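You operate a simulated robot arm through the tools that you are given. There is no shell and no other tool.

You are at the controls of a simulated robot arm. One attempt, no reset.

TASK
Put the orange scanner on the top of the long table away on the top of the black table. Take the tall carton labelled "29" from the top of the navy table and leave it on the top of the black table. Fetch the deep carton marked "59" from the shelf under the navy table and set it in the white handled tray. Take the medium carton on the top of the teal table and put it away on the top of the cream table. Take the clear bag labelled "26" from the top of the teal table and leave it on the shelf under the blue table. Put the narrow carton marked "62" from the top of the steel table on the top of the cream table and the narrow carton that says "65" on the top of the red table. Open the tall red bin lid. Do these in any order. Set down upright: tall carton, deep carton.

It is judged by the outcome, as a careful person would: the job done as asked, and still so three seconds after it is handed in. It fails if anything else is knocked over, pushed out of place, dropped, spilled or broken. Lids that push on must go on centred and level and be pressed home; caps that screw on are set level and turned clockwise until they are tight.

THE ROBOT
A 7-joint arm with a fingered hand on a trunk, on a base that moves. Base frame: it is fixed to the floor where the robot stands at the start and does not move with it; the origin is under the middle of the robot, x ahead of it, y to its left, z up. Readings come in m, rad, newtons and seconds.
It reaches about 1.085 m from its shoulder. Its first joint turns from -2.897 to 2.897 rad. Places, roughly: clear bag [-2.75, -4.5, 1]; deep carton [0.5, -6, 0.25]; medium carton [-2, -3.75, 1]; narrow carton [-3.75, -5.25, 1]; orange scanner [-0.75, -2.5, 0.75]; shelf under the blue table [0.1, -4.1, 0.2]; tall carton [0.5, -6.25, 1]; tall red bin lid [-7.4, -7.8, 0.6]; top of the black table [-2.3, -6.4, 0.9]; top of the cream table [-0.3, -7.3, 0.9]; top of the red table [-4.1, -2.6, 0.8]; white handled tray (39x22x6 cm) [3.6, -6.7, 0.3]. Payload 3.7 kg.
The TCP is the grasp point between the finger pads, 0.025 m short of the fingertips. In the tool frame z runs along the fingers and y along their closing line. The gripper opens to 0.088 m; its body begins 0.029 m behind the TCP. The gripper is a hand of 5 fingers: y runs from the thumb to the fingers, the wrist lies at [-0.013, -0.106, -0.174] in the tool frame, and closing takes about 1.5 s.
Orientation is told as [roll, pitch, yaw] about the base's x, y, z axes, in that order, counted from this pose: with the fingers straight down and the wrist toward the robot, the tool's x, y and z point along [0, 1, 0], [1, 0, 0] and [0, 0, -1] of the base frame.

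THE INTERFACE
- The arm moves only by the tool step_arm. Its argument "moves" is a list that holds one entry, the list of rows, each a list of 7 numbers: the gripper command, from -1 (shut) to 1 (fully open), values between in proportion, then the shift along the base's x, y, z in cm, then the turn, a rotation vector about the base's x, y, z in rad. In form: [[[jaw, tx, ty, tz, ax, ay, az], ...]]. A call has 1 to 20 rows; each row shifts and turns the commanded pose from where the row before left it. Rows are played at 5 a second. More than 0.05 m and 0.15 rad between two rows, or a gripper value outside its range, and nothing of the call is played. A pose out of reach is approached as far as the arm can. The call stops where the force on the tool passes 40 N (or 10 N more than at its start, if that is more) or the arm is blocked; 0.2 s more then pass. The fingers move at their own pace (about 0.108 m/s each) and stop on an object; they squeeze with about 22 N. The grip force told is the motor's: it shows also when the fingers shut on nothing. Time passes only in rows, and 0.2 s behind the last, so rows that do not move let the fingers close. The reply holds the time, the measured pose of the TCP, the force on the tool along the base axes, the opening and the grip force, in the units named above and with some noise, with the torque about the TCP (base axes, N m) and any sound that the robot's microphone picked up.
- Cameras (640 x 400 px; columns grow to the right, rows downward): "scene" is now at [0.1861, 0.1961, 1.2958]; the picture's right is [-0.34, -0.94, 0.00], its down [-0.47, 0.17, -0.86] and it looks along [0.81, -0.29, -0.50] (base axes); focal length 263 px, centre (320, 200). "wrist" rides on the gripper at [0.059, -0.079, -0.105] in the tool frame; the picture's right is [-0.73, 0.32, -0.61], its down [-0.62, -0.68, 0.38] and it looks along [-0.29, 0.66, 0.70] (tool axes); focal length 234 px, centre (320, 200). There is no depth. A picture from a camera that has moved, and an enlarged one, comes with that camera's place and axes in the base frame and with its lens.
- snapshot(camera): a new picture of that camera. The clock stands still meanwhile.
- drive_base(legs): drives the robot by 1 to 6 legs, each [ahead, left, turn to the left] in m, m and rad, along the robot's own axes; the way and the turn of a leg run together, so that a leg with both is an arc; at most 1.5 m and 3.142 rad a leg. The arm and the cameras ride along, it lands a little off, and it stops where it bumps. It gives what a move gives.
- grasp_type(shape): the hand has 5 fingers and takes this shape, open, in about a second: jaw (thumb against the fingers, like two jaws); tri (thumb and two fingers); tip (a fingertip pinch); poke (one finger out to press); point (the index stretched); flat (the hand flat); cup (the hand cupped); fist (a fist). The gripper value then closes the fingers along that shape, each until it touches; the sizes above hold for jaw. It gives what a move gives, with no picture.
- turn_head(pan, tilt): turns the head with the scene camera to pan (to the left, within 2.094 rad either way) and tilt (down, from -0.506 to 1.204), counted from straight ahead of the robot. It gives what a move gives.
- inspect(camera, box): a new picture of the part [left, top, right, bottom] of that camera's present view, enlarged. The clock stands still meanwhile.
- sign_off(): hands the job in; it is judged then, once.

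Places have to be worked out from the pictures, the camera data and where the tool is seen. Open the gripper and draw the arm clear of the work before you hand the job in, unless the task says otherwise.

The tools are called after "Request:" by a JSON object that holds its "fn" and its "kwargs". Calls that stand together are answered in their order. step_arm: Moves the arm, as the interface text tells. Its arguments: {"type":"object","properties":{"moves":{"type":"array","items":{"type":"array","items":{"type":"array","items":{"type":"number"}}}}},"required":["moves"]} The other tools are called the same way: grasp_type (shape) gives the hand a shape; drive_base (legs) drives the base; turn_head (pan, tilt) turns the head that bears the scene camera; snapshot (camera) takes a picture; inspect (camera, box) takes an enlarged picture of a part of a camera's view; sign_off () hands the job in.

At the start:

```text
clock: 0.0
tool_pos: [0.7453, -0.2349, 1.0977]
tcp_rot: [0.002, 0.0, 0.0]
wrist_force: [0.6, 0.7, -0.1]
wrist_torque: [0.0, -0.01, 0.0]
finger_gap: 0.0878
gripper_force: 0.1
shape: jaw
robot x, y, heading: [-0.0018, -0.0037, -0.0]
head pan, tilt (commanded): [-0.344, 0.529]
```

scene: 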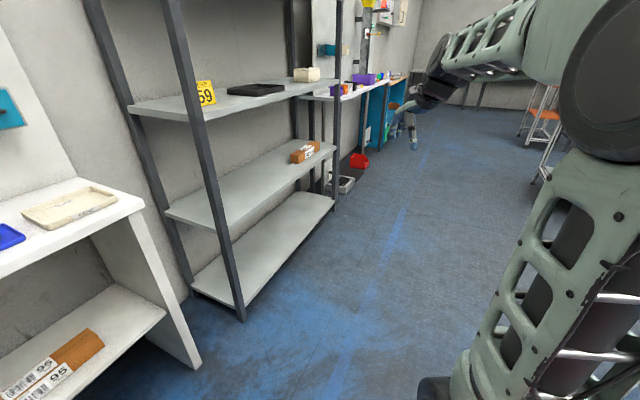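
wrist: 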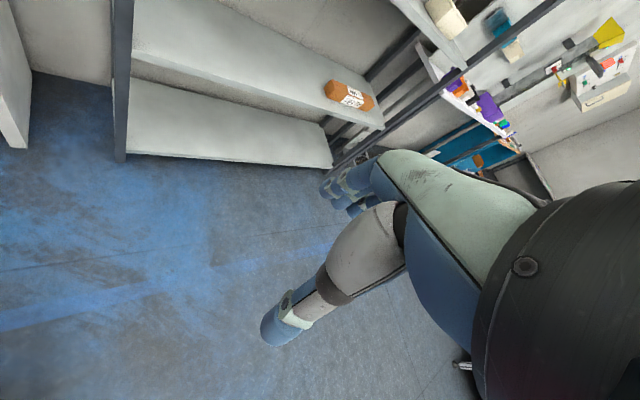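

I'll start by looking around: the work lies mostly to the robot's right and behind (negative y), so I turn the head to the right first.

Request:
{"fn": "turn_head", "kwargs": {"pan": -1.2, "tilt": 0.3}}

Request:
{"fn": "snapshot", "kwargs": {"camera": "scene"}}

Request:
{"fn": "turn_head", "kwargs": {"pan": -2.09, "tilt": 0.3}}

Request:
{"fn": "snapshot", "kwargs": {"camera": "scene"}}

```text
clock: 1.2
tool_pos: [0.7447, -0.2343, 1.0969]
tcp_rot: [0.002, -0.001, 0.001]
wrist_force: [-0.4, 0.4, 0.9]
wrist_torque: [-0.02, 0.03, -0.03]
finger_gap: 0.0877
gripper_force: 0.0
shape: jaw
robot x, y, heading: [0.0004, -0.0005, -0.0]
head pan, tilt (commanded): [-1.201, 0.3]
```

```text
taken
camera scene: at [0.1349, 0.1395, 1.3168], right [-0.93, -0.36, 0.0], down [-0.11, 0.28, -0.96], along [0.35, -0.89, -0.3], focal length 263 px, centre (320, 200)
```

scene: 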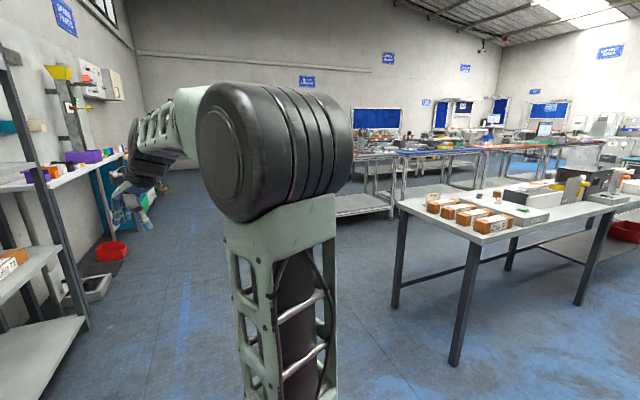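

```text
clock: 2.4
tool_pos: [0.7456, -0.2346, 1.0983]
tcp_rot: [0.001, 0.001, -0.001]
wrist_force: [-0.3, 0.0, 0.0]
wrist_torque: [0.0, 0.02, -0.01]
finger_gap: 0.0877
gripper_force: 0.0
shape: jaw
robot x, y, heading: [0.0026, -0.0009, 0.003]
head pan, tilt (commanded): [-2.089, 0.3]
```

```text
taken
camera scene: at [0.0549, 0.1454, 1.3168], right [-0.87, 0.49, 0.0], down [0.15, 0.26, -0.96], along [-0.47, -0.83, -0.3], focal length 263 px, centre (320, 200)
```

scene: 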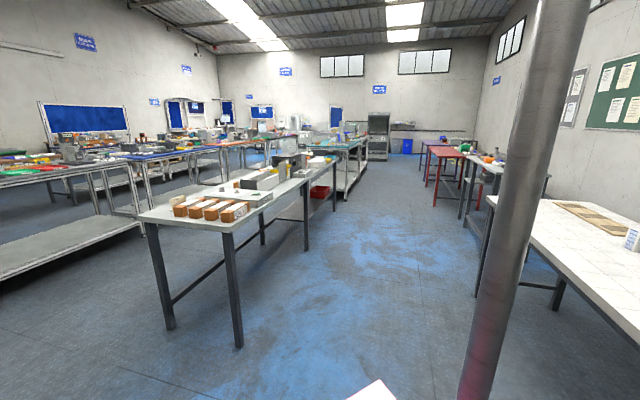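

The near table holds orange things; I zoom in on it to identify the scanner and the surroundings.

Request:
{"fn": "inspect", "kwargs": {"camera": "scene", "box": [120, 120, 380, 282]}}

Request:
{"fn": "inspect", "kwargs": {"camera": "scene", "box": [0, 90, 200, 215]}}

Request:
{"fn": "inspect", "kwargs": {"camera": "scene", "box": [380, 100, 580, 225]}}

```text
2.46 times, centred on (250, 201) of scene
camera zoom: at [0.0549, 0.1454, 1.3168], right [-0.87, 0.49, 0.0], down [0.15, 0.26, -0.96], along [-0.47, -0.83, -0.3], focal length 648 px, centre (492, 198)
```

zoom: 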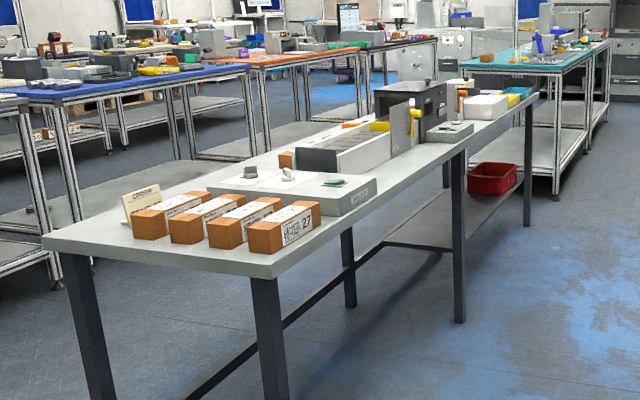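

```text
3.20 times, centred on (100, 152) of scene
camera zoom: at [0.0549, 0.1454, 1.3168], right [-0.87, 0.49, 0.0], down [0.15, 0.26, -0.96], along [-0.47, -0.83, -0.3], focal length 842 px, centre (1024, 352)
```

zoom: 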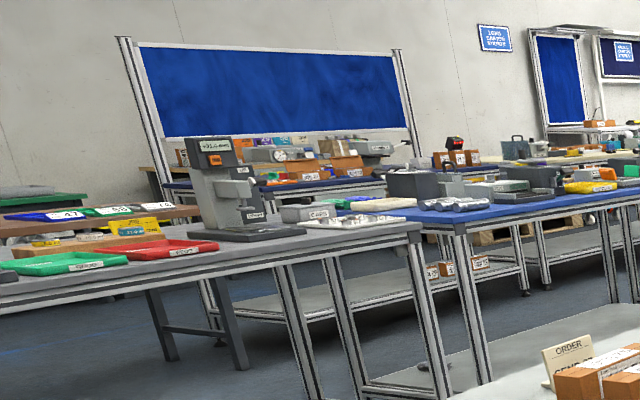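

```text
3.20 times, centred on (480, 162) of scene
camera zoom: at [0.0549, 0.1454, 1.3168], right [-0.87, 0.49, 0.0], down [0.15, 0.26, -0.96], along [-0.47, -0.83, -0.3], focal length 842 px, centre (-192, 320)
```

zoom: 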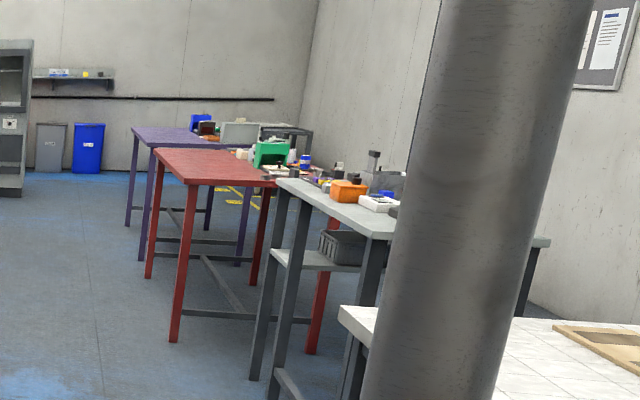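

I look down at the robot's own base to learn its footprint and where the arm is mounted.

Request:
{"fn": "turn_head", "kwargs": {"pan": -0.6, "tilt": 1.2}}

Request:
{"fn": "snapshot", "kwargs": {"camera": "scene"}}

Request:
{"fn": "turn_head", "kwargs": {"pan": -1.9, "tilt": 1.2}}

Request:
{"fn": "snapshot", "kwargs": {"camera": "scene"}}

Request:
{"fn": "turn_head", "kwargs": {"pan": 2.09, "tilt": 0.5}}

Request:
{"fn": "snapshot", "kwargs": {"camera": "scene"}}

```text
clock: 4.0
tool_pos: [0.7461, -0.2341, 1.0978]
tcp_rot: [-0.002, -0.001, 0.0]
wrist_force: [-0.2, 0.0, 0.5]
wrist_torque: [0.02, -0.03, 0.0]
finger_gap: 0.0875
gripper_force: 0.0
shape: jaw
robot x, y, heading: [0.0005, -0.0031, 0.0]
head pan, tilt (commanded): [-0.6, 1.201]
```

```text
taken
camera scene: at [0.1472, 0.1949, 1.2447], right [-0.57, -0.82, 0.0], down [-0.77, 0.53, -0.36], along [0.3, -0.21, -0.93], focal length 263 px, centre (320, 200)
```

scene: 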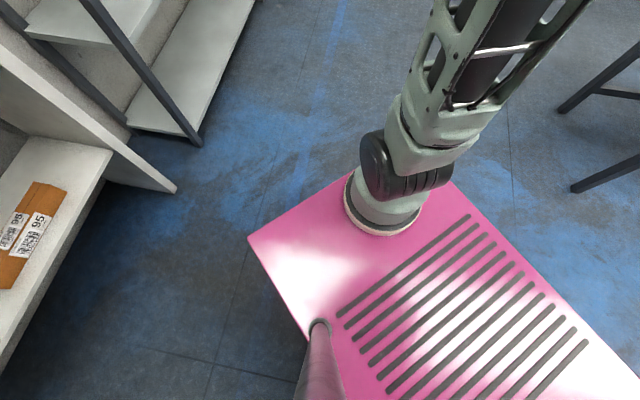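

```text
clock: 5.4
tool_pos: [0.7462, -0.2334, 1.098]
tcp_rot: [0.0, 0.002, 0.0]
wrist_force: [-0.1, -0.1, -0.4]
wrist_torque: [0.04, 0.01, 0.02]
finger_gap: 0.0878
gripper_force: 0.0
shape: jaw
robot x, y, heading: [0.0046, 0.0015, 0.001]
head pan, tilt (commanded): [-1.901, 1.201]
```

```text
taken
camera scene: at [0.083, 0.1736, 1.2447], right [-0.95, 0.32, 0.0], down [0.3, 0.88, -0.36], along [-0.12, -0.34, -0.93], focal length 263 px, centre (320, 200)
```

scene: 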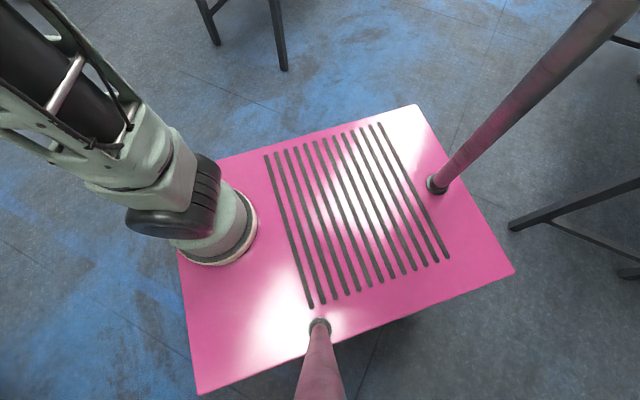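

```text
clock: 8.7
tool_pos: [0.747, -0.2331, 1.099]
tcp_rot: [0.0, -0.001, 0.0]
wrist_force: [-0.9, 0.2, -0.6]
wrist_torque: [0.01, 0.0, -0.01]
finger_gap: 0.0875
gripper_force: 0.1
shape: jaw
robot x, y, heading: [0.0033, 0.0017, -0.001]
head pan, tilt (commanded): [2.089, 0.499]
```

```text
taken
camera scene: at [0.056, 0.3056, 1.2984], right [0.87, 0.5, 0.0], down [0.24, -0.42, -0.88], along [-0.43, 0.76, -0.48], focal length 263 px, centre (320, 200)
```

scene: 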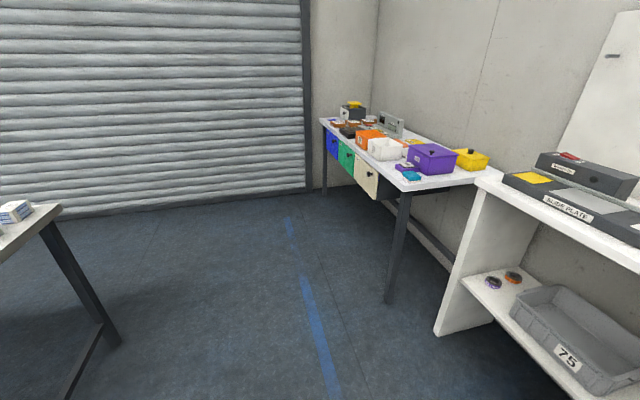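

The base is a 0.75 × 0.51 m box with the deck around z 0.6, the arm at its front. The room is turned about 45°: I turn the robot to face down the aisle (heading about -2.356) and take stock.

Request:
{"fn": "drive_base", "kwargs": {"legs": [[0, 0, -1.2], [0, 0, -1.156]]}}

Request:
{"fn": "turn_head", "kwargs": {"pan": 0.5, "tilt": 0.3}}

Request:
{"fn": "snapshot", "kwargs": {"camera": "scene"}}

```text
clock: 15.0
tool_pos: [-0.6954, -0.3571, 1.0977]
tcp_rot: [0.0, 0.0, -2.362]
wrist_force: [-0.2, -0.6, 1.0]
wrist_torque: [0.01, -0.01, 0.0]
finger_gap: 0.0878
gripper_force: 0.0
shape: jaw
robot x, y, heading: [0.0006, 0.0006, -2.361]
head pan, tilt (commanded): [2.089, 0.499]
```

```text
clock: 16.6
tool_pos: [-0.6952, -0.3577, 1.0974]
tcp_rot: [-0.001, -0.001, -2.363]
wrist_force: [-0.4, 0.2, -0.6]
wrist_torque: [-0.03, 0.03, -0.01]
finger_gap: 0.0875
gripper_force: 0.1
shape: jaw
robot x, y, heading: [-0.0007, 0.0004, -2.362]
head pan, tilt (commanded): [0.499, 0.3]
```

```text
taken
camera scene: at [0.0609, -0.3182, 1.3168], right [-0.96, 0.29, 0.0], down [0.09, 0.28, -0.96], along [-0.28, -0.91, -0.3], focal length 263 px, centre (320, 200)
```

scene: 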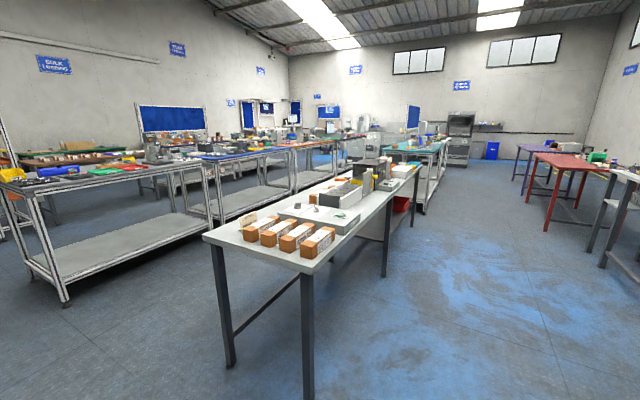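

The long table runs straight ahead-left; I zoom in along it to find the orange scanner.

Request:
{"fn": "inspect", "kwargs": {"camera": "scene", "box": [240, 140, 440, 265]}}

Request:
{"fn": "inspect", "kwargs": {"camera": "scene", "box": [330, 90, 490, 190]}}

Request:
{"fn": "inspect", "kwargs": {"camera": "scene", "box": [0, 120, 240, 270]}}

```text
3.20 times, centred on (340, 202) of scene
camera zoom: at [0.0609, -0.3182, 1.3168], right [-0.96, 0.29, 0.0], down [0.09, 0.28, -0.96], along [-0.28, -0.91, -0.3], focal length 842 px, centre (256, 192)
```

zoom: 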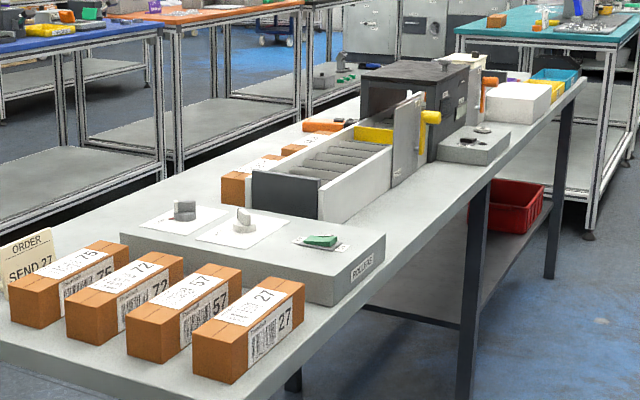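

```text
4.00 times, centred on (410, 140) of scene
camera zoom: at [0.0609, -0.3182, 1.3168], right [-0.96, 0.29, 0.0], down [0.09, 0.28, -0.96], along [-0.28, -0.91, -0.3], focal length 1052 px, centre (-40, 440)
```

zoom: 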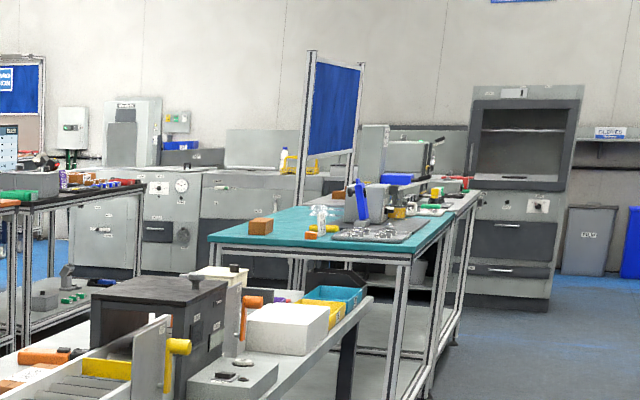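

```text
2.67 times, centred on (120, 195) of scene
camera zoom: at [0.0609, -0.3182, 1.3168], right [-0.96, 0.29, 0.0], down [0.09, 0.28, -0.96], along [-0.28, -0.91, -0.3], focal length 702 px, centre (853, 213)
```

zoom: 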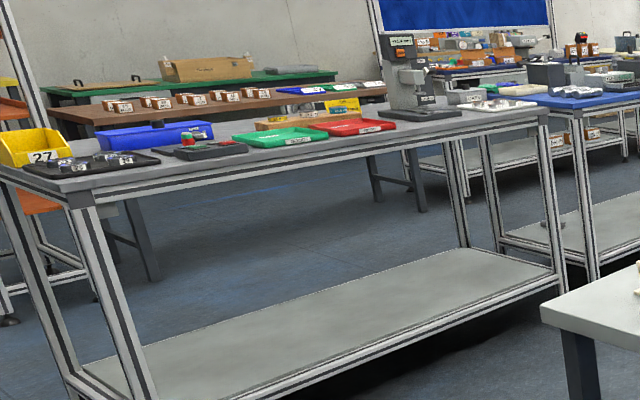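

The scanner appears to be the orange item by the conveyor on the aisle side of the long table, near (-0.85, -2.6). I drive sideways into the aisle between the long table and the blue/grey rows, then forward.

Request:
{"fn": "drive_base", "kwargs": {"legs": [[-0.1, 1.0, 0], [0, 1.0, 0], [0.9, 0, 0]]}}

Request:
{"fn": "turn_head", "kwargs": {"pan": 0.0, "tilt": 0.45}}

Request:
{"fn": "snapshot", "kwargs": {"camera": "scene"}}

Request:
{"fn": "turn_head", "kwargs": {"pan": -0.7, "tilt": 0.45}}

Request:
{"fn": "snapshot", "kwargs": {"camera": "scene"}}

```text
clock: 30.9
tool_pos: [0.1422, -2.326, 1.0993]
tcp_rot: [0.0, 0.002, -2.373]
wrist_force: [0.7, -0.4, -0.1]
wrist_torque: [0.0, 0.0, 0.0]
finger_gap: 0.0878
gripper_force: 0.0
shape: jaw
robot x, y, heading: [0.8418, -1.9763, -2.375]
head pan, tilt (commanded): [0.499, 0.3]
```

```text
clock: 31.9
tool_pos: [0.1422, -2.3253, 1.0982]
tcp_rot: [0.0, -0.001, -2.374]
wrist_force: [-0.6, 0.6, 0.5]
wrist_torque: [-0.01, 0.01, 0.0]
finger_gap: 0.0875
gripper_force: 0.1
shape: jaw
robot x, y, heading: [0.8399, -1.9766, -2.373]
head pan, tilt (commanded): [0.0, 0.45]
```

```text
taken
camera scene: at [0.8594, -2.2691, 1.3029], right [-0.7, 0.72, 0.0], down [0.31, 0.3, -0.9], along [-0.65, -0.63, -0.44], focal length 263 px, centre (320, 200)
```

scene: 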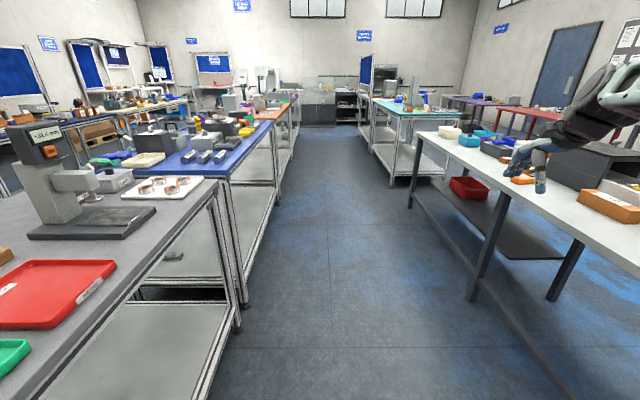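

```text
clock: 33.0
tool_pos: [0.1419, -2.3254, 1.0978]
tcp_rot: [0.001, -0.001, -2.373]
wrist_force: [-0.3, -0.4, -1.6]
wrist_torque: [0.02, -0.02, -0.01]
finger_gap: 0.0875
gripper_force: 0.0
shape: jaw
robot x, y, heading: [0.8405, -1.9721, -2.378]
head pan, tilt (commanded): [-0.7, 0.45]
```

```text
taken
camera scene: at [0.8337, -2.2115, 1.3029], right [-0.07, 1.0, 0.0], down [0.43, 0.03, -0.9], along [-0.9, -0.06, -0.44], focal length 263 px, centre (320, 200)
```

scene: 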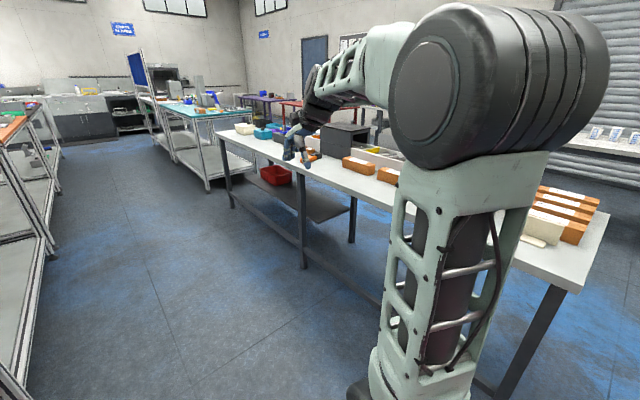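

The scanner is around behind the hand in this view. I drive forward 0.7 m to come abreast of it, then look at it from closer.

Request:
{"fn": "drive_base", "kwargs": {"legs": [[0.7, 0.0, 0.017]]}}

Request:
{"fn": "turn_head", "kwargs": {"pan": -0.5, "tilt": 0.7}}

Request:
{"fn": "snapshot", "kwargs": {"camera": "scene"}}

Request:
{"fn": "snapshot", "kwargs": {"camera": "wrist"}}

```text
clock: 36.8
tool_pos: [-0.3433, -2.8273, 1.0972]
tcp_rot: [-0.001, -0.002, -2.351]
wrist_force: [0.4, 0.6, -0.1]
wrist_torque: [-0.02, 0.04, 0.01]
finger_gap: 0.0877
gripper_force: 0.1
shape: jaw
robot x, y, heading: [0.3465, -2.4601, -2.35]
head pan, tilt (commanded): [-0.7, 0.45]
```

```text
clock: 37.5
tool_pos: [-0.3432, -2.8281, 1.0976]
tcp_rot: [-0.001, -0.001, -2.351]
wrist_force: [-0.2, 0.5, -1.2]
wrist_torque: [-0.02, -0.02, -0.02]
finger_gap: 0.0878
gripper_force: 0.2
shape: jaw
robot x, y, heading: [0.3462, -2.463, -2.354]
head pan, tilt (commanded): [-0.499, 0.7]
```

```text
taken
camera scene: at [0.3556, -2.7148, 1.2807], right [-0.29, 0.96, 0.0], down [0.62, 0.18, -0.77], along [-0.73, -0.22, -0.64], focal length 263 px, centre (320, 200)
```

scene: 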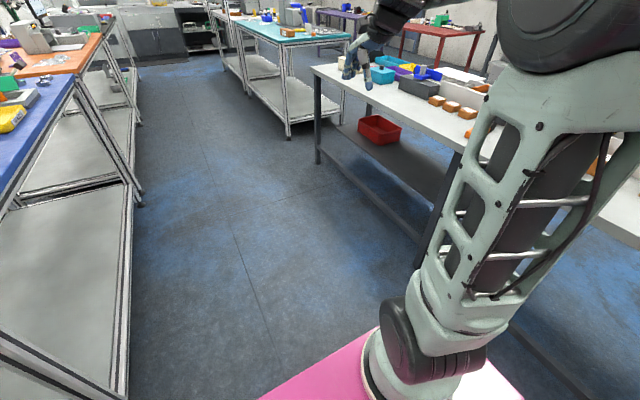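

```text
taken
camera wrist: at [-0.2469, -2.8128, 1.2026], right [-0.74, 0.28, 0.61], down [0.04, 0.92, -0.38], along [-0.67, -0.26, -0.7], focal length 234 px, centre (320, 200)
```

wrist: 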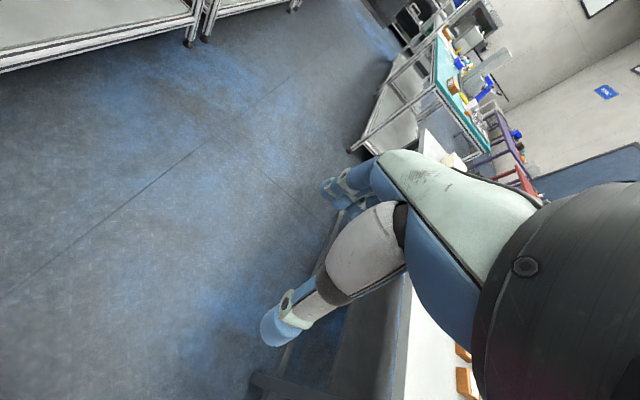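

I zoom in on the part of the table near the orange items, and also look past the arm on its other side.

Request:
{"fn": "inspect", "kwargs": {"camera": "scene", "box": [340, 30, 540, 155]}}

Request:
{"fn": "turn_head", "kwargs": {"pan": -1.3, "tilt": 0.6}}

Request:
{"fn": "snapshot", "kwargs": {"camera": "scene"}}

```text
3.20 times, centred on (440, 92) of scene
camera zoom: at [0.3556, -2.7148, 1.2807], right [-0.29, 0.96, 0.0], down [0.62, 0.18, -0.77], along [-0.73, -0.22, -0.64], focal length 842 px, centre (-64, 544)
```

zoom: 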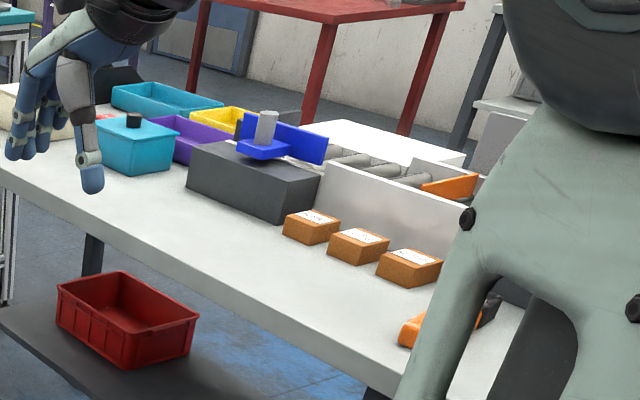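

```text
clock: 38.7
tool_pos: [-0.3442, -2.8274, 1.0981]
tcp_rot: [-0.002, 0.0, -2.35]
wrist_force: [-0.5, -0.4, 0.2]
wrist_torque: [-0.01, -0.03, 0.0]
finger_gap: 0.0875
gripper_force: 0.1
shape: jaw
robot x, y, heading: [0.3483, -2.4624, -2.349]
head pan, tilt (commanded): [-1.3, 0.6]
```

```text
taken
camera scene: at [0.3598, -2.6473, 1.2893], right [0.49, 0.87, 0.0], down [0.49, -0.28, -0.82], along [-0.72, 0.4, -0.57], focal length 263 px, centre (320, 200)
```

scene: 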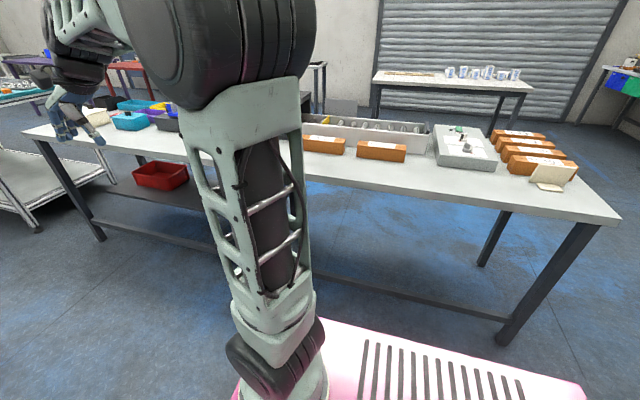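

The scanner (orange with a black end) lies near the table edge at about (-0.75, -2.45); the table top is about z 0.80. I move the base 0.3 m ahead and a little nearer to the table.

Request:
{"fn": "drive_base", "kwargs": {"legs": [[0.3, -0.12, 0.0]]}}

Request:
{"fn": "turn_head", "kwargs": {"pan": -1.5, "tilt": 0.75}}

Request:
{"fn": "snapshot", "kwargs": {"camera": "scene"}}

```text
clock: 40.8
tool_pos: [-0.6475, -2.9574, 1.0977]
tcp_rot: [-0.001, 0.0, -2.357]
wrist_force: [0.1, 1.1, -0.4]
wrist_torque: [0.03, 0.03, -0.04]
finger_gap: 0.0876
gripper_force: 0.2
shape: jaw
robot x, y, heading: [0.044, -2.5932, -2.357]
head pan, tilt (commanded): [-1.3, 0.6]
```

```text
clock: 41.6
tool_pos: [-0.6465, -2.9573, 1.0976]
tcp_rot: [0.001, 0.0, -2.355]
wrist_force: [-0.5, 0.1, 0.3]
wrist_torque: [0.0, -0.01, -0.03]
finger_gap: 0.0877
gripper_force: 0.0
shape: jaw
robot x, y, heading: [0.0424, -2.5943, -2.356]
head pan, tilt (commanded): [-1.499, 0.75]
```

```text
taken
camera scene: at [0.0715, -2.7689, 1.2765], right [0.65, 0.76, 0.0], down [0.52, -0.45, -0.73], along [-0.55, 0.48, -0.68], focal length 263 px, centre (320, 200)
```

scene: 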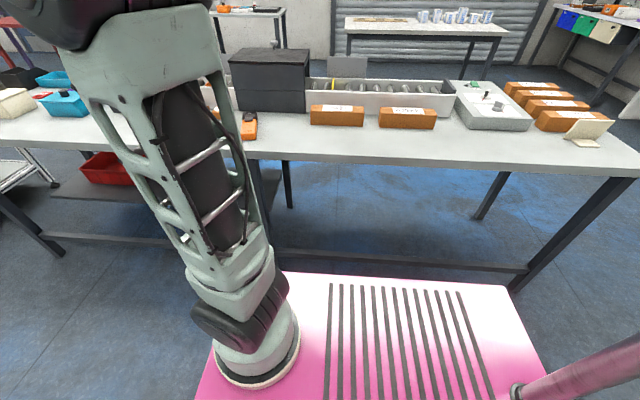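

The scanner is at pixel (248,127) just beside the arm; I enlarge it.

Request:
{"fn": "inspect", "kwargs": {"camera": "scene", "box": [190, 70, 350, 170]}}

```text
4.00 times, centred on (270, 120) of scene
camera zoom: at [0.0715, -2.7689, 1.2765], right [0.65, 0.76, 0.0], down [0.52, -0.45, -0.73], along [-0.55, 0.48, -0.68], focal length 1052 px, centre (520, 520)
```

zoom: 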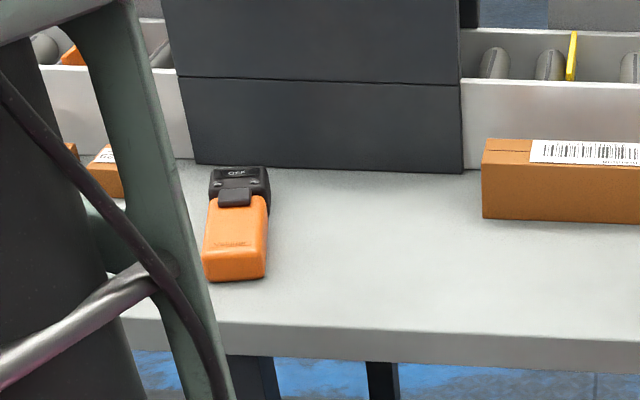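

The scanner is about 17 × 6 cm, its long axis roughly along (-0.86, 0.51), centre about (-0.76, -2.38). I bring the open hand above it at z≈1.05 with closing axis across its width (yaw ≈ -2.11).

Request:
{"fn": "step_arm", "kwargs": {"moves": [[[1, -0.83, 4.39, -0.38, 0, 0, 0.019], [1, -0.83, 4.39, -0.38, 0, 0, 0.019], [1, -0.83, 4.39, -0.38, 0, 0, 0.019], [1, -0.83, 4.39, -0.38, 0, 0, 0.019], [1, -0.83, 4.39, -0.38, 0, 0, 0.019], [1, -0.83, 4.39, -0.38, 0, 0, 0.019], [1, -0.83, 4.39, -0.38, 0, 0, 0.019], [1, -0.83, 4.39, -0.38, 0, 0, 0.019], [1, -0.83, 4.39, -0.38, 0, 0, 0.019], [1, -0.83, 4.39, -0.38, 0, 0, 0.019], [1, -0.83, 4.39, -0.38, 0, 0, 0.019], [1, -0.83, 4.39, -0.38, 0, 0, 0.019], [1, -0.83, 4.39, -0.38, 0, 0, 0.019], [1, 0, 0, 0, 0, 0, 0]]]}}

Request:
{"fn": "snapshot", "kwargs": {"camera": "wrist"}}

Request:
{"fn": "snapshot", "kwargs": {"camera": "scene"}}

```text
clock: 44.6
tool_pos: [-0.7541, -2.3847, 1.0464]
tcp_rot: [0.001, 0.0, -2.108]
wrist_force: [0.1, 0.0, -0.1]
wrist_torque: [0.0, 0.0, -0.01]
finger_gap: 0.0877
gripper_force: 0.1
shape: jaw
robot x, y, heading: [0.046, -2.5923, -2.355]
head pan, tilt (commanded): [-1.499, 0.75]
```

```text
taken
camera wrist: at [-0.6639, -2.3467, 1.1511], right [-0.79, 0.09, 0.61], down [-0.19, 0.9, -0.38], along [-0.59, -0.42, -0.7], focal length 234 px, centre (320, 200)
```

wrist: 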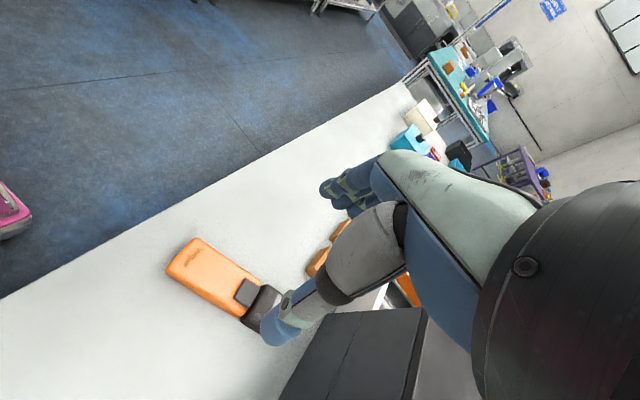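

```text
taken
camera scene: at [0.0714, -2.7689, 1.2764], right [0.65, 0.76, 0.0], down [0.52, -0.45, -0.73], along [-0.55, 0.48, -0.68], focal length 263 px, centre (320, 200)
```

scene: 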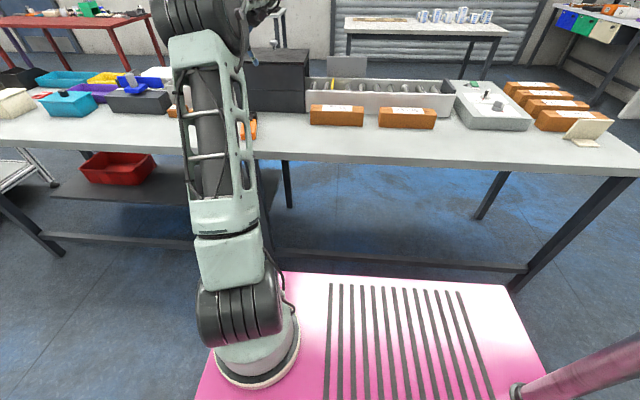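

The hand is centred over the scanner with good yaw. I descend to z≈0.85 and check.

Request:
{"fn": "step_arm", "kwargs": {"moves": [[[1, -0.1, 0, -4, 0, 0, -0.01], [1, -0.1, 0, -4, 0, 0, -0.01], [1, -0.1, 0, -4, 0, 0, 0], [1, -0.1, 0, -4, 0, 0, 0], [1, 0, 0, -3.5, 0, 0, 0], [1, 0, 0, 0, 0, 0, 0]]]}}

Request:
{"fn": "snapshot", "kwargs": {"camera": "wrist"}}

Request:
{"fn": "inspect", "kwargs": {"camera": "scene", "box": [190, 70, 350, 170]}}

```text
clock: 46.0
tool_pos: [-0.7582, -2.3869, 0.8515]
tcp_rot: [-0.001, 0.001, -2.128]
wrist_force: [-0.2, 0.1, -0.2]
wrist_torque: [0.0, -0.01, -0.02]
finger_gap: 0.0876
gripper_force: 0.0
shape: jaw
robot x, y, heading: [0.0463, -2.5946, -2.353]
head pan, tilt (commanded): [-1.499, 0.75]
```

```text
taken
camera wrist: at [-0.6674, -2.3508, 0.9568], right [-0.79, 0.11, 0.61], down [-0.17, 0.91, -0.38], along [-0.59, -0.4, -0.7], focal length 234 px, centre (320, 200)
```

wrist: 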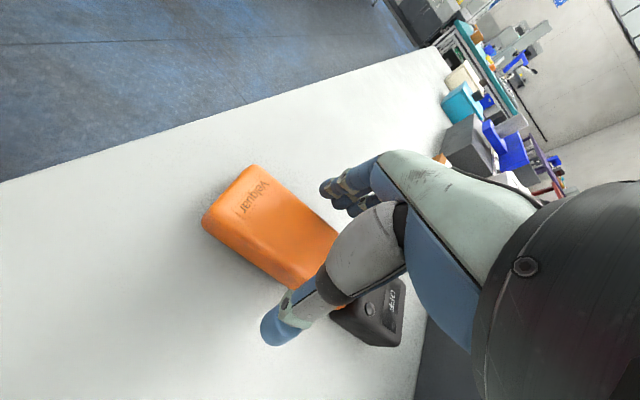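

```text
4.00 times, centred on (270, 120) of scene
camera zoom: at [0.0715, -2.7688, 1.2764], right [0.65, 0.76, 0.0], down [0.52, -0.45, -0.73], along [-0.55, 0.48, -0.68], focal length 1052 px, centre (520, 520)
```

zoom: 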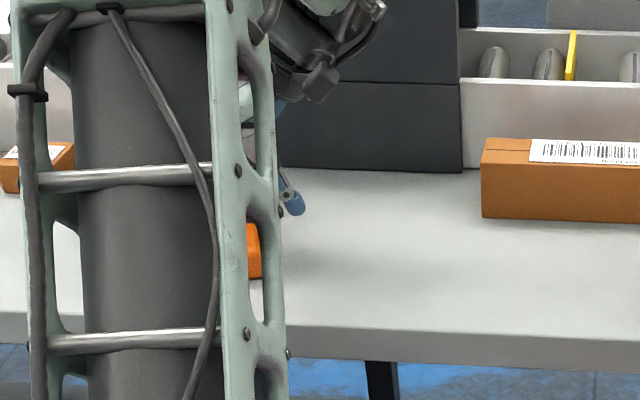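

Scanner axis lies right between thumb and fingers. I lower to z≈0.832 and close the hand.

Request:
{"fn": "step_arm", "kwargs": {"moves": [[[1, -0.9, 0.5, -1.0, 0, 0, 0], [1, 0, 0, -0.9, 0, 0, 0], [1, 0, 0, 0, 0, 0, 0]]]}}

Request:
{"fn": "step_arm", "kwargs": {"moves": [[[-1, 0, 0, 0, 0, 0, 0], [-1, 0, 0, 0, 0, 0, 0], [-1, 0, 0, 0, 0, 0, 0], [-1, 0, 0, 0, 0, 0, 0], [-1, 0, 0, 0, 0, 0, 0], [-1, 0, 0, 0, 0, 0, 0], [-1, 0, 0, 0, 0, 0, 0], [-1, 0, 0, 0, 0, 0, 0]]]}}

Request:
{"fn": "snapshot", "kwargs": {"camera": "wrist"}}

```text
clock: 46.8
tool_pos: [-0.767, -2.383, 0.8341]
tcp_rot: [0.0, -0.001, -2.128]
wrist_force: [0.1, 0.0, -0.1]
wrist_torque: [0.02, -0.05, 0.0]
finger_gap: 0.0877
gripper_force: 0.1
shape: jaw
robot x, y, heading: [0.042, -2.5944, -2.358]
head pan, tilt (commanded): [-1.499, 0.75]
```

```text
clock: 48.6
tool_pos: [-0.7669, -2.3823, 0.8345]
tcp_rot: [0.0, 0.001, -2.129]
wrist_force: [-0.3, -0.8, 0.3]
wrist_torque: [0.01, -0.01, 0.0]
finger_gap: 0.0467
gripper_force: 22.1
shape: jaw
robot x, y, heading: [0.0449, -2.5954, -2.355]
head pan, tilt (commanded): [-1.499, 0.75]
```

```text
taken
camera wrist: at [-0.6767, -2.3457, 0.9388], right [-0.79, 0.11, 0.61], down [-0.17, 0.91, -0.38], along [-0.59, -0.4, -0.7], focal length 234 px, centre (320, 200)
```

wrist: 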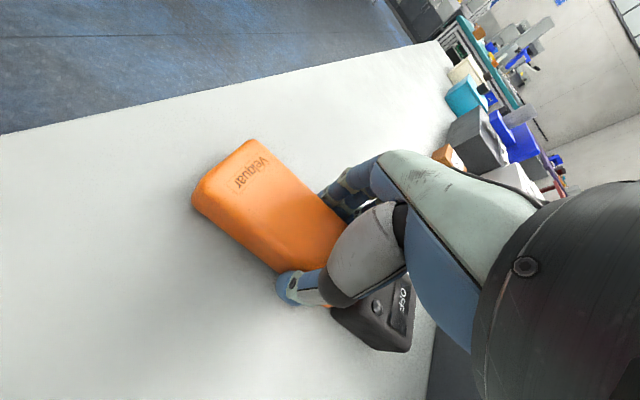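

Gap 4.7 cm with 22 N: the scanner is gripped. I lift it slowly straight up and check that it comes along.

Request:
{"fn": "step_arm", "kwargs": {"moves": [[[-1, 0, 0, 2, 0, 0, 0], [-1, 0, 0, 3, 0, 0, 0], [-1, 0, 0, 4, 0, 0, 0], [-1, 0, 0, 4, 0, 0, 0], [-1, 0, 0, 4, 0, 0, 0], [-1, 0, 0, 4, 0, 0, 0], [-1, 0, 0, 4, 0, 0, 0], [-1, 0, 0, 0, 0, 0, 0]]]}}

Request:
{"fn": "snapshot", "kwargs": {"camera": "wrist"}}

```text
clock: 50.4
tool_pos: [-0.7685, -2.3814, 1.084]
tcp_rot: [-0.001, -0.001, -2.127]
wrist_force: [0.2, -0.1, -3.0]
wrist_torque: [-0.06, 0.0, 0.03]
finger_gap: 0.0468
gripper_force: 21.9
shape: jaw
robot x, y, heading: [0.0445, -2.5938, -2.361]
head pan, tilt (commanded): [-1.499, 0.75]
```

```text
taken
camera wrist: at [-0.6768, -2.3452, 1.1887], right [-0.79, 0.11, 0.61], down [-0.17, 0.91, -0.38], along [-0.59, -0.4, -0.7], focal length 234 px, centre (320, 200)
```

wrist: 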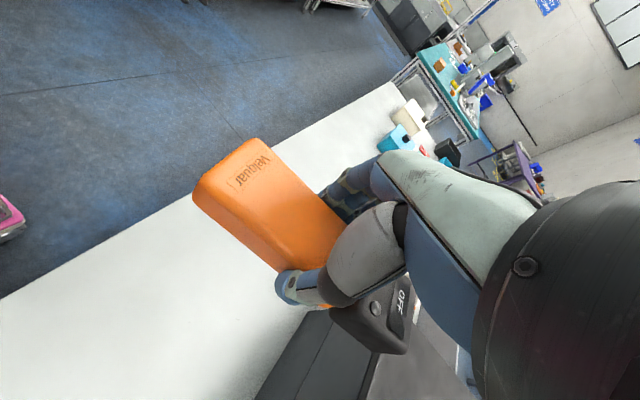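

The scanner is held (about 3 N). I retract the hand to in front of the robot, over the aisle, and then look down the aisle.

Request:
{"fn": "step_arm", "kwargs": {"moves": [[[-1, 2.0, -4.29, 0.2, 0, 0, -0.0165], [-1, 2.0, -4.29, 0.2, 0, 0, -0.0165], [-1, 2.0, -4.29, 0.2, 0, 0, -0.0165], [-1, 2.0, -4.29, 0.2, 0, 0, -0.0165], [-1, 2.0, -4.29, 0.2, 0, 0, -0.0165], [-1, 2.0, -4.29, 0.2, 0, 0, -0.0165], [-1, 2.0, -4.29, 0.2, 0, 0, -0.0165], [-1, 2.0, -4.29, 0.2, 0, 0, -0.0165], [-1, 2.0, -4.29, 0.2, 0, 0, -0.0165], [-1, 2.0, -4.29, 0.2, 0, 0, -0.0165], [-1, 2.0, -4.29, 0.2, 0, 0, -0.0165], [-1, 2.0, -4.29, 0.2, 0, 0, -0.0165], [-1, 2.0, -4.29, 0.2, 0, 0, -0.0165], [-1, 2.0, -4.29, 0.2, 0, 0, -0.0165], [-1, 0, 0, 0, 0, 0, 0]]]}}

Request:
{"fn": "turn_head", "kwargs": {"pan": 0.0, "tilt": 0.4}}

Request:
{"fn": "snapshot", "kwargs": {"camera": "scene"}}

```text
clock: 53.6
tool_pos: [-0.4874, -2.9802, 1.1117]
tcp_rot: [-0.001, 0.0, -2.357]
wrist_force: [0.6, 0.3, -2.9]
wrist_torque: [-0.03, -0.03, -0.02]
finger_gap: 0.0464
gripper_force: 22.3
shape: jaw
robot x, y, heading: [0.045, -2.5973, -2.356]
head pan, tilt (commanded): [-1.499, 0.75]
```

```text
clock: 55.2
tool_pos: [-0.4883, -2.9801, 1.1123]
tcp_rot: [0.0, 0.001, -2.36]
wrist_force: [-0.2, 0.4, -2.5]
wrist_torque: [-0.04, 0.02, 0.01]
finger_gap: 0.0463
gripper_force: 22.5
shape: jaw
robot x, y, heading: [0.0458, -2.5997, -2.359]
head pan, tilt (commanded): [0.0, 0.4]
```

```text
taken
camera scene: at [0.0686, -2.8887, 1.3075], right [-0.71, 0.71, 0.0], down [0.28, 0.28, -0.92], along [-0.65, -0.65, -0.39], focal length 263 px, centre (320, 200)
```

scene: 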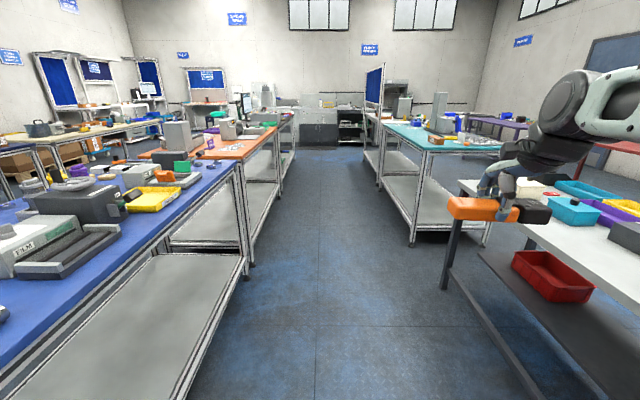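

The aisle is clear (roughly b 1.3 to 2.6 wide). I drive 2.8 m ahead in two legs, carrying the scanner, then look for the black table on the left.

Request:
{"fn": "drive_base", "kwargs": {"legs": [[1.4, 0.06, 0.0], [1.4, 0.0, 0.0]]}}

Request:
{"fn": "turn_head", "kwargs": {"pan": 0.3, "tilt": 0.4}}

Request:
{"fn": "snapshot", "kwargs": {"camera": "scene"}}

Request:
{"fn": "turn_head", "kwargs": {"pan": 1.2, "tilt": 0.45}}

Request:
{"fn": "snapshot", "kwargs": {"camera": "scene"}}

```text
clock: 68.8
tool_pos: [-2.5129, -4.9246, 1.1121]
tcp_rot: [0.001, 0.0, -2.407]
wrist_force: [0.3, 0.1, -1.1]
wrist_torque: [-0.01, -0.05, 0.01]
finger_gap: 0.0463
gripper_force: 21.6
shape: jaw
robot x, y, heading: [-1.9617, -4.5686, -2.406]
head pan, tilt (commanded): [0.0, 0.4]
```

```text
clock: 69.6
tool_pos: [-2.5131, -4.9234, 1.1112]
tcp_rot: [-0.002, -0.001, -2.407]
wrist_force: [-0.1, 0.6, -2.7]
wrist_torque: [0.0, -0.03, 0.04]
finger_gap: 0.0459
gripper_force: 21.8
shape: jaw
robot x, y, heading: [-1.9633, -4.5643, -2.405]
head pan, tilt (commanded): [0.3, 0.4]
```

```text
taken
camera scene: at [-1.9309, -4.8768, 1.3075], right [-0.86, 0.51, 0.0], down [0.2, 0.34, -0.92], along [-0.47, -0.79, -0.39], focal length 263 px, centre (320, 200)
```

scene: 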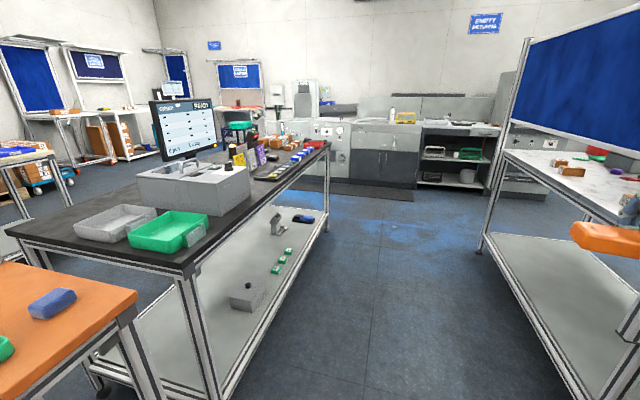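

```text
clock: 70.8
tool_pos: [-2.5135, -4.9239, 1.1101]
tcp_rot: [-0.001, -0.001, -2.408]
wrist_force: [0.5, 0.2, -3.0]
wrist_torque: [-0.03, 0.02, -0.03]
finger_gap: 0.0462
gripper_force: 22.0
shape: jaw
robot x, y, heading: [-1.9607, -4.5668, -2.402]
head pan, tilt (commanded): [1.201, 0.45]
```

```text
taken
camera scene: at [-1.8508, -4.8827, 1.3029], right [-0.93, -0.36, 0.0], down [-0.16, 0.41, -0.9], along [0.32, -0.84, -0.44], focal length 263 px, centre (320, 200)
```

scene: 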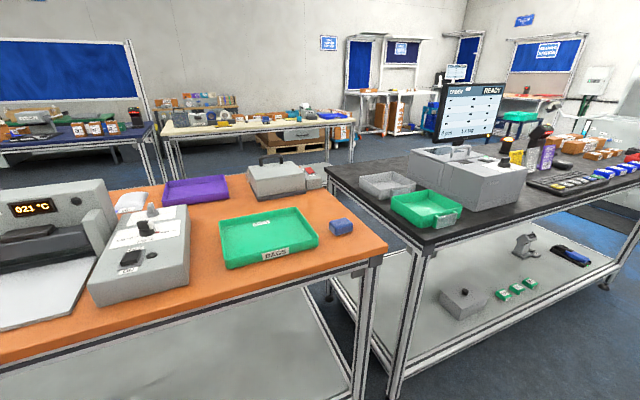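

The black table is just ahead on the left with many things on it. I enlarge to find free surface.

Request:
{"fn": "inspect", "kwargs": {"camera": "scene", "box": [330, 110, 640, 304]}}

Request:
{"fn": "inspect", "kwargs": {"camera": "scene", "box": [0, 80, 350, 200]}}

```text
2.06 times, centred on (485, 207) of scene
camera zoom: at [-1.8508, -4.8827, 1.3029], right [-0.93, -0.36, 0.0], down [-0.16, 0.41, -0.9], along [0.32, -0.84, -0.44], focal length 542 px, centre (-20, 186)
```

zoom: 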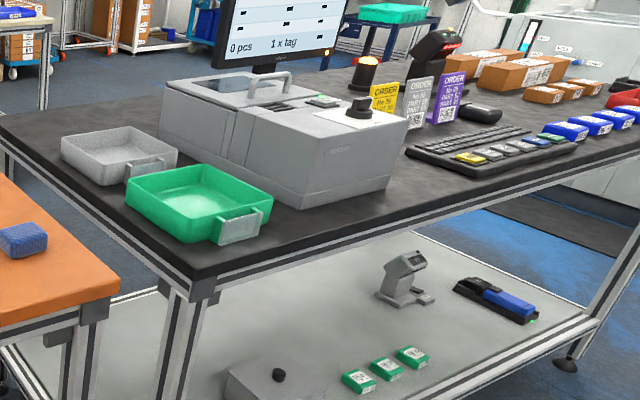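

```text
1.83 times, centred on (175, 140) of scene
camera zoom: at [-1.8508, -4.8827, 1.3029], right [-0.93, -0.36, 0.0], down [-0.16, 0.41, -0.9], along [0.32, -0.84, -0.44], focal length 481 px, centre (585, 310)
```

zoom: 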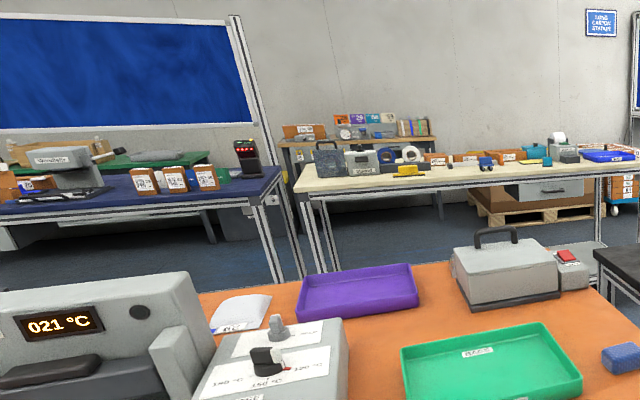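

The black table spans a≈5.3–7.0 along the aisle, top z≈0.875, quite crowded near its front. I straighten up and drive 0.85 m further to see the rest of its top.

Request:
{"fn": "drive_base", "kwargs": {"legs": [[0.0, 0.0, 0.048], [0.85, 0.1, 0.0]]}}

Request:
{"fn": "turn_head", "kwargs": {"pan": 0.6, "tilt": 0.5}}

Request:
{"fn": "snapshot", "kwargs": {"camera": "scene"}}

Request:
{"fn": "turn_head", "kwargs": {"pan": 1.5, "tilt": 0.5}}

Request:
{"fn": "snapshot", "kwargs": {"camera": "scene"}}

```text
clock: 75.7
tool_pos: [-3.0306, -5.6073, 1.1111]
tcp_rot: [0.0, -0.001, -2.372]
wrist_force: [0.2, 0.1, -2.7]
wrist_torque: [-0.02, -0.03, 0.0]
finger_gap: 0.0461
gripper_force: 22.1
shape: jaw
robot x, y, heading: [-2.4941, -5.2267, -2.364]
head pan, tilt (commanded): [1.201, 0.45]
```

```text
clock: 76.7
tool_pos: [-3.0307, -5.6063, 1.1112]
tcp_rot: [0.0, 0.0, -2.372]
wrist_force: [1.2, -0.4, -1.8]
wrist_torque: [-0.03, 0.02, -0.03]
finger_gap: 0.0462
gripper_force: 22.1
shape: jaw
robot x, y, heading: [-2.4944, -5.229, -2.37]
head pan, tilt (commanded): [0.6, 0.499]
```

```text
taken
camera scene: at [-2.424, -5.5478, 1.2984], right [-0.98, 0.19, 0.0], down [0.09, 0.47, -0.88], along [-0.17, -0.86, -0.48], focal length 263 px, centre (320, 200)
```

scene: 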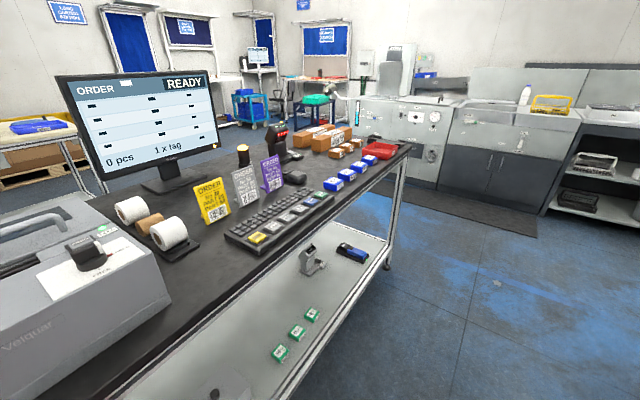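

```text
clock: 77.9
tool_pos: [-3.0308, -5.6083, 1.1116]
tcp_rot: [0.001, 0.0, -2.371]
wrist_force: [-0.2, 0.1, -2.0]
wrist_torque: [-0.01, 0.0, 0.02]
finger_gap: 0.0463
gripper_force: 22.2
shape: jaw
robot x, y, heading: [-2.4923, -5.2315, -2.369]
head pan, tilt (commanded): [1.499, 0.499]
```

```text
taken
camera scene: at [-2.3475, -5.528, 1.2984], right [-0.76, -0.65, 0.0], down [-0.31, 0.37, -0.88], along [0.57, -0.67, -0.48], focal length 263 px, centre (320, 200)
```

scene: 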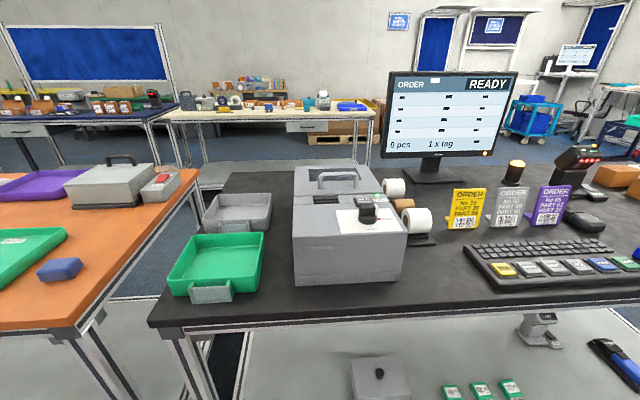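

The front strip of the black table is too cramped for the hand, but its back strip (b≈3.1–3.27, behind the machine and tray) looks free. I'll go round the table's far end to the next aisle; first I look straight ahead.

Request:
{"fn": "turn_head", "kwargs": {"pan": 0.15, "tilt": 0.35}}

Request:
{"fn": "snapshot", "kwargs": {"camera": "scene"}}

```text
clock: 79.4
tool_pos: [-3.0308, -5.6064, 1.1111]
tcp_rot: [0.0, 0.0, -2.371]
wrist_force: [0.5, 0.0, -1.7]
wrist_torque: [-0.04, -0.03, -0.04]
finger_gap: 0.0462
gripper_force: 22.0
shape: jaw
robot x, y, heading: [-2.4931, -5.2294, -2.366]
head pan, tilt (commanded): [0.15, 0.351]
```

```text
taken
camera scene: at [-2.4623, -5.5329, 1.3121], right [-0.8, 0.6, 0.0], down [0.21, 0.27, -0.94], along [-0.57, -0.75, -0.34], focal length 263 px, centre (320, 200)
```

scene: 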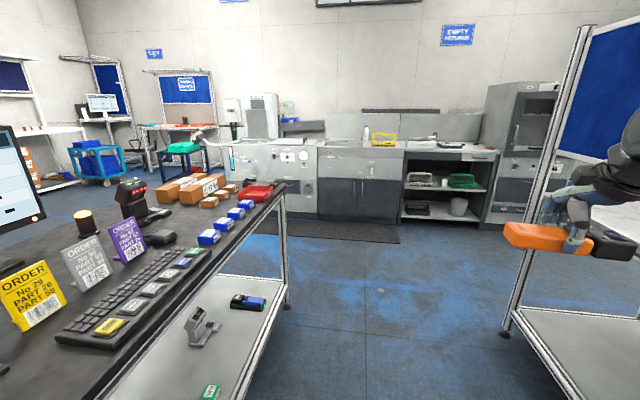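

The cross-aisle beyond the black table is about 1.5 m wide. I drive 2.15 m ahead to a≈7.6.

Request:
{"fn": "drive_base", "kwargs": {"legs": [[1.1, 0.02, 0.01], [1.05, 0.0, 0.0]]}}

Request:
{"fn": "turn_head", "kwargs": {"pan": 1.57, "tilt": 0.45}}

Request:
{"fn": "snapshot", "kwargs": {"camera": "scene"}}

```text
clock: 90.0
tool_pos: [-4.485, -7.1872, 1.1129]
tcp_rot: [0.0, -0.001, -2.316]
wrist_force: [0.6, -0.2, -2.0]
wrist_torque: [-0.02, -0.06, -0.02]
finger_gap: 0.0463
gripper_force: 21.9
shape: jaw
robot x, y, heading: [-3.9723, -6.7787, -2.311]
head pan, tilt (commanded): [0.15, 0.351]
```

```text
clock: 91.6
tool_pos: [-4.4843, -7.1873, 1.1118]
tcp_rot: [-0.002, 0.001, -2.316]
wrist_force: [-0.2, 0.2, -3.0]
wrist_torque: [-0.05, 0.0, 0.01]
finger_gap: 0.0463
gripper_force: 22.4
shape: jaw
robot x, y, heading: [-3.9719, -6.7769, -2.306]
head pan, tilt (commanded): [1.571, 0.45]
```

```text
taken
camera scene: at [-3.8026, -7.065, 1.3029], right [-0.67, -0.74, 0.0], down [-0.32, 0.29, -0.9], along [0.66, -0.61, -0.44], focal length 263 px, centre (320, 200)
```

scene: 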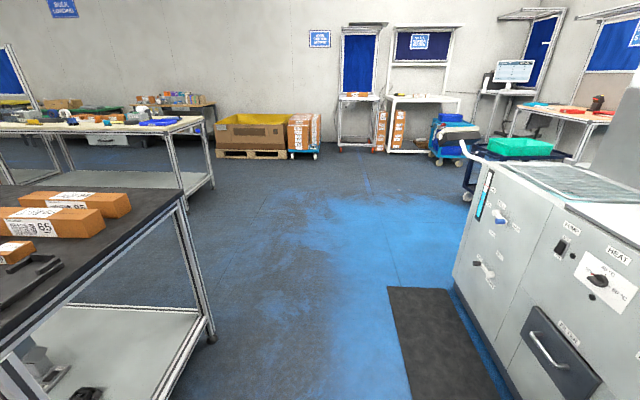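

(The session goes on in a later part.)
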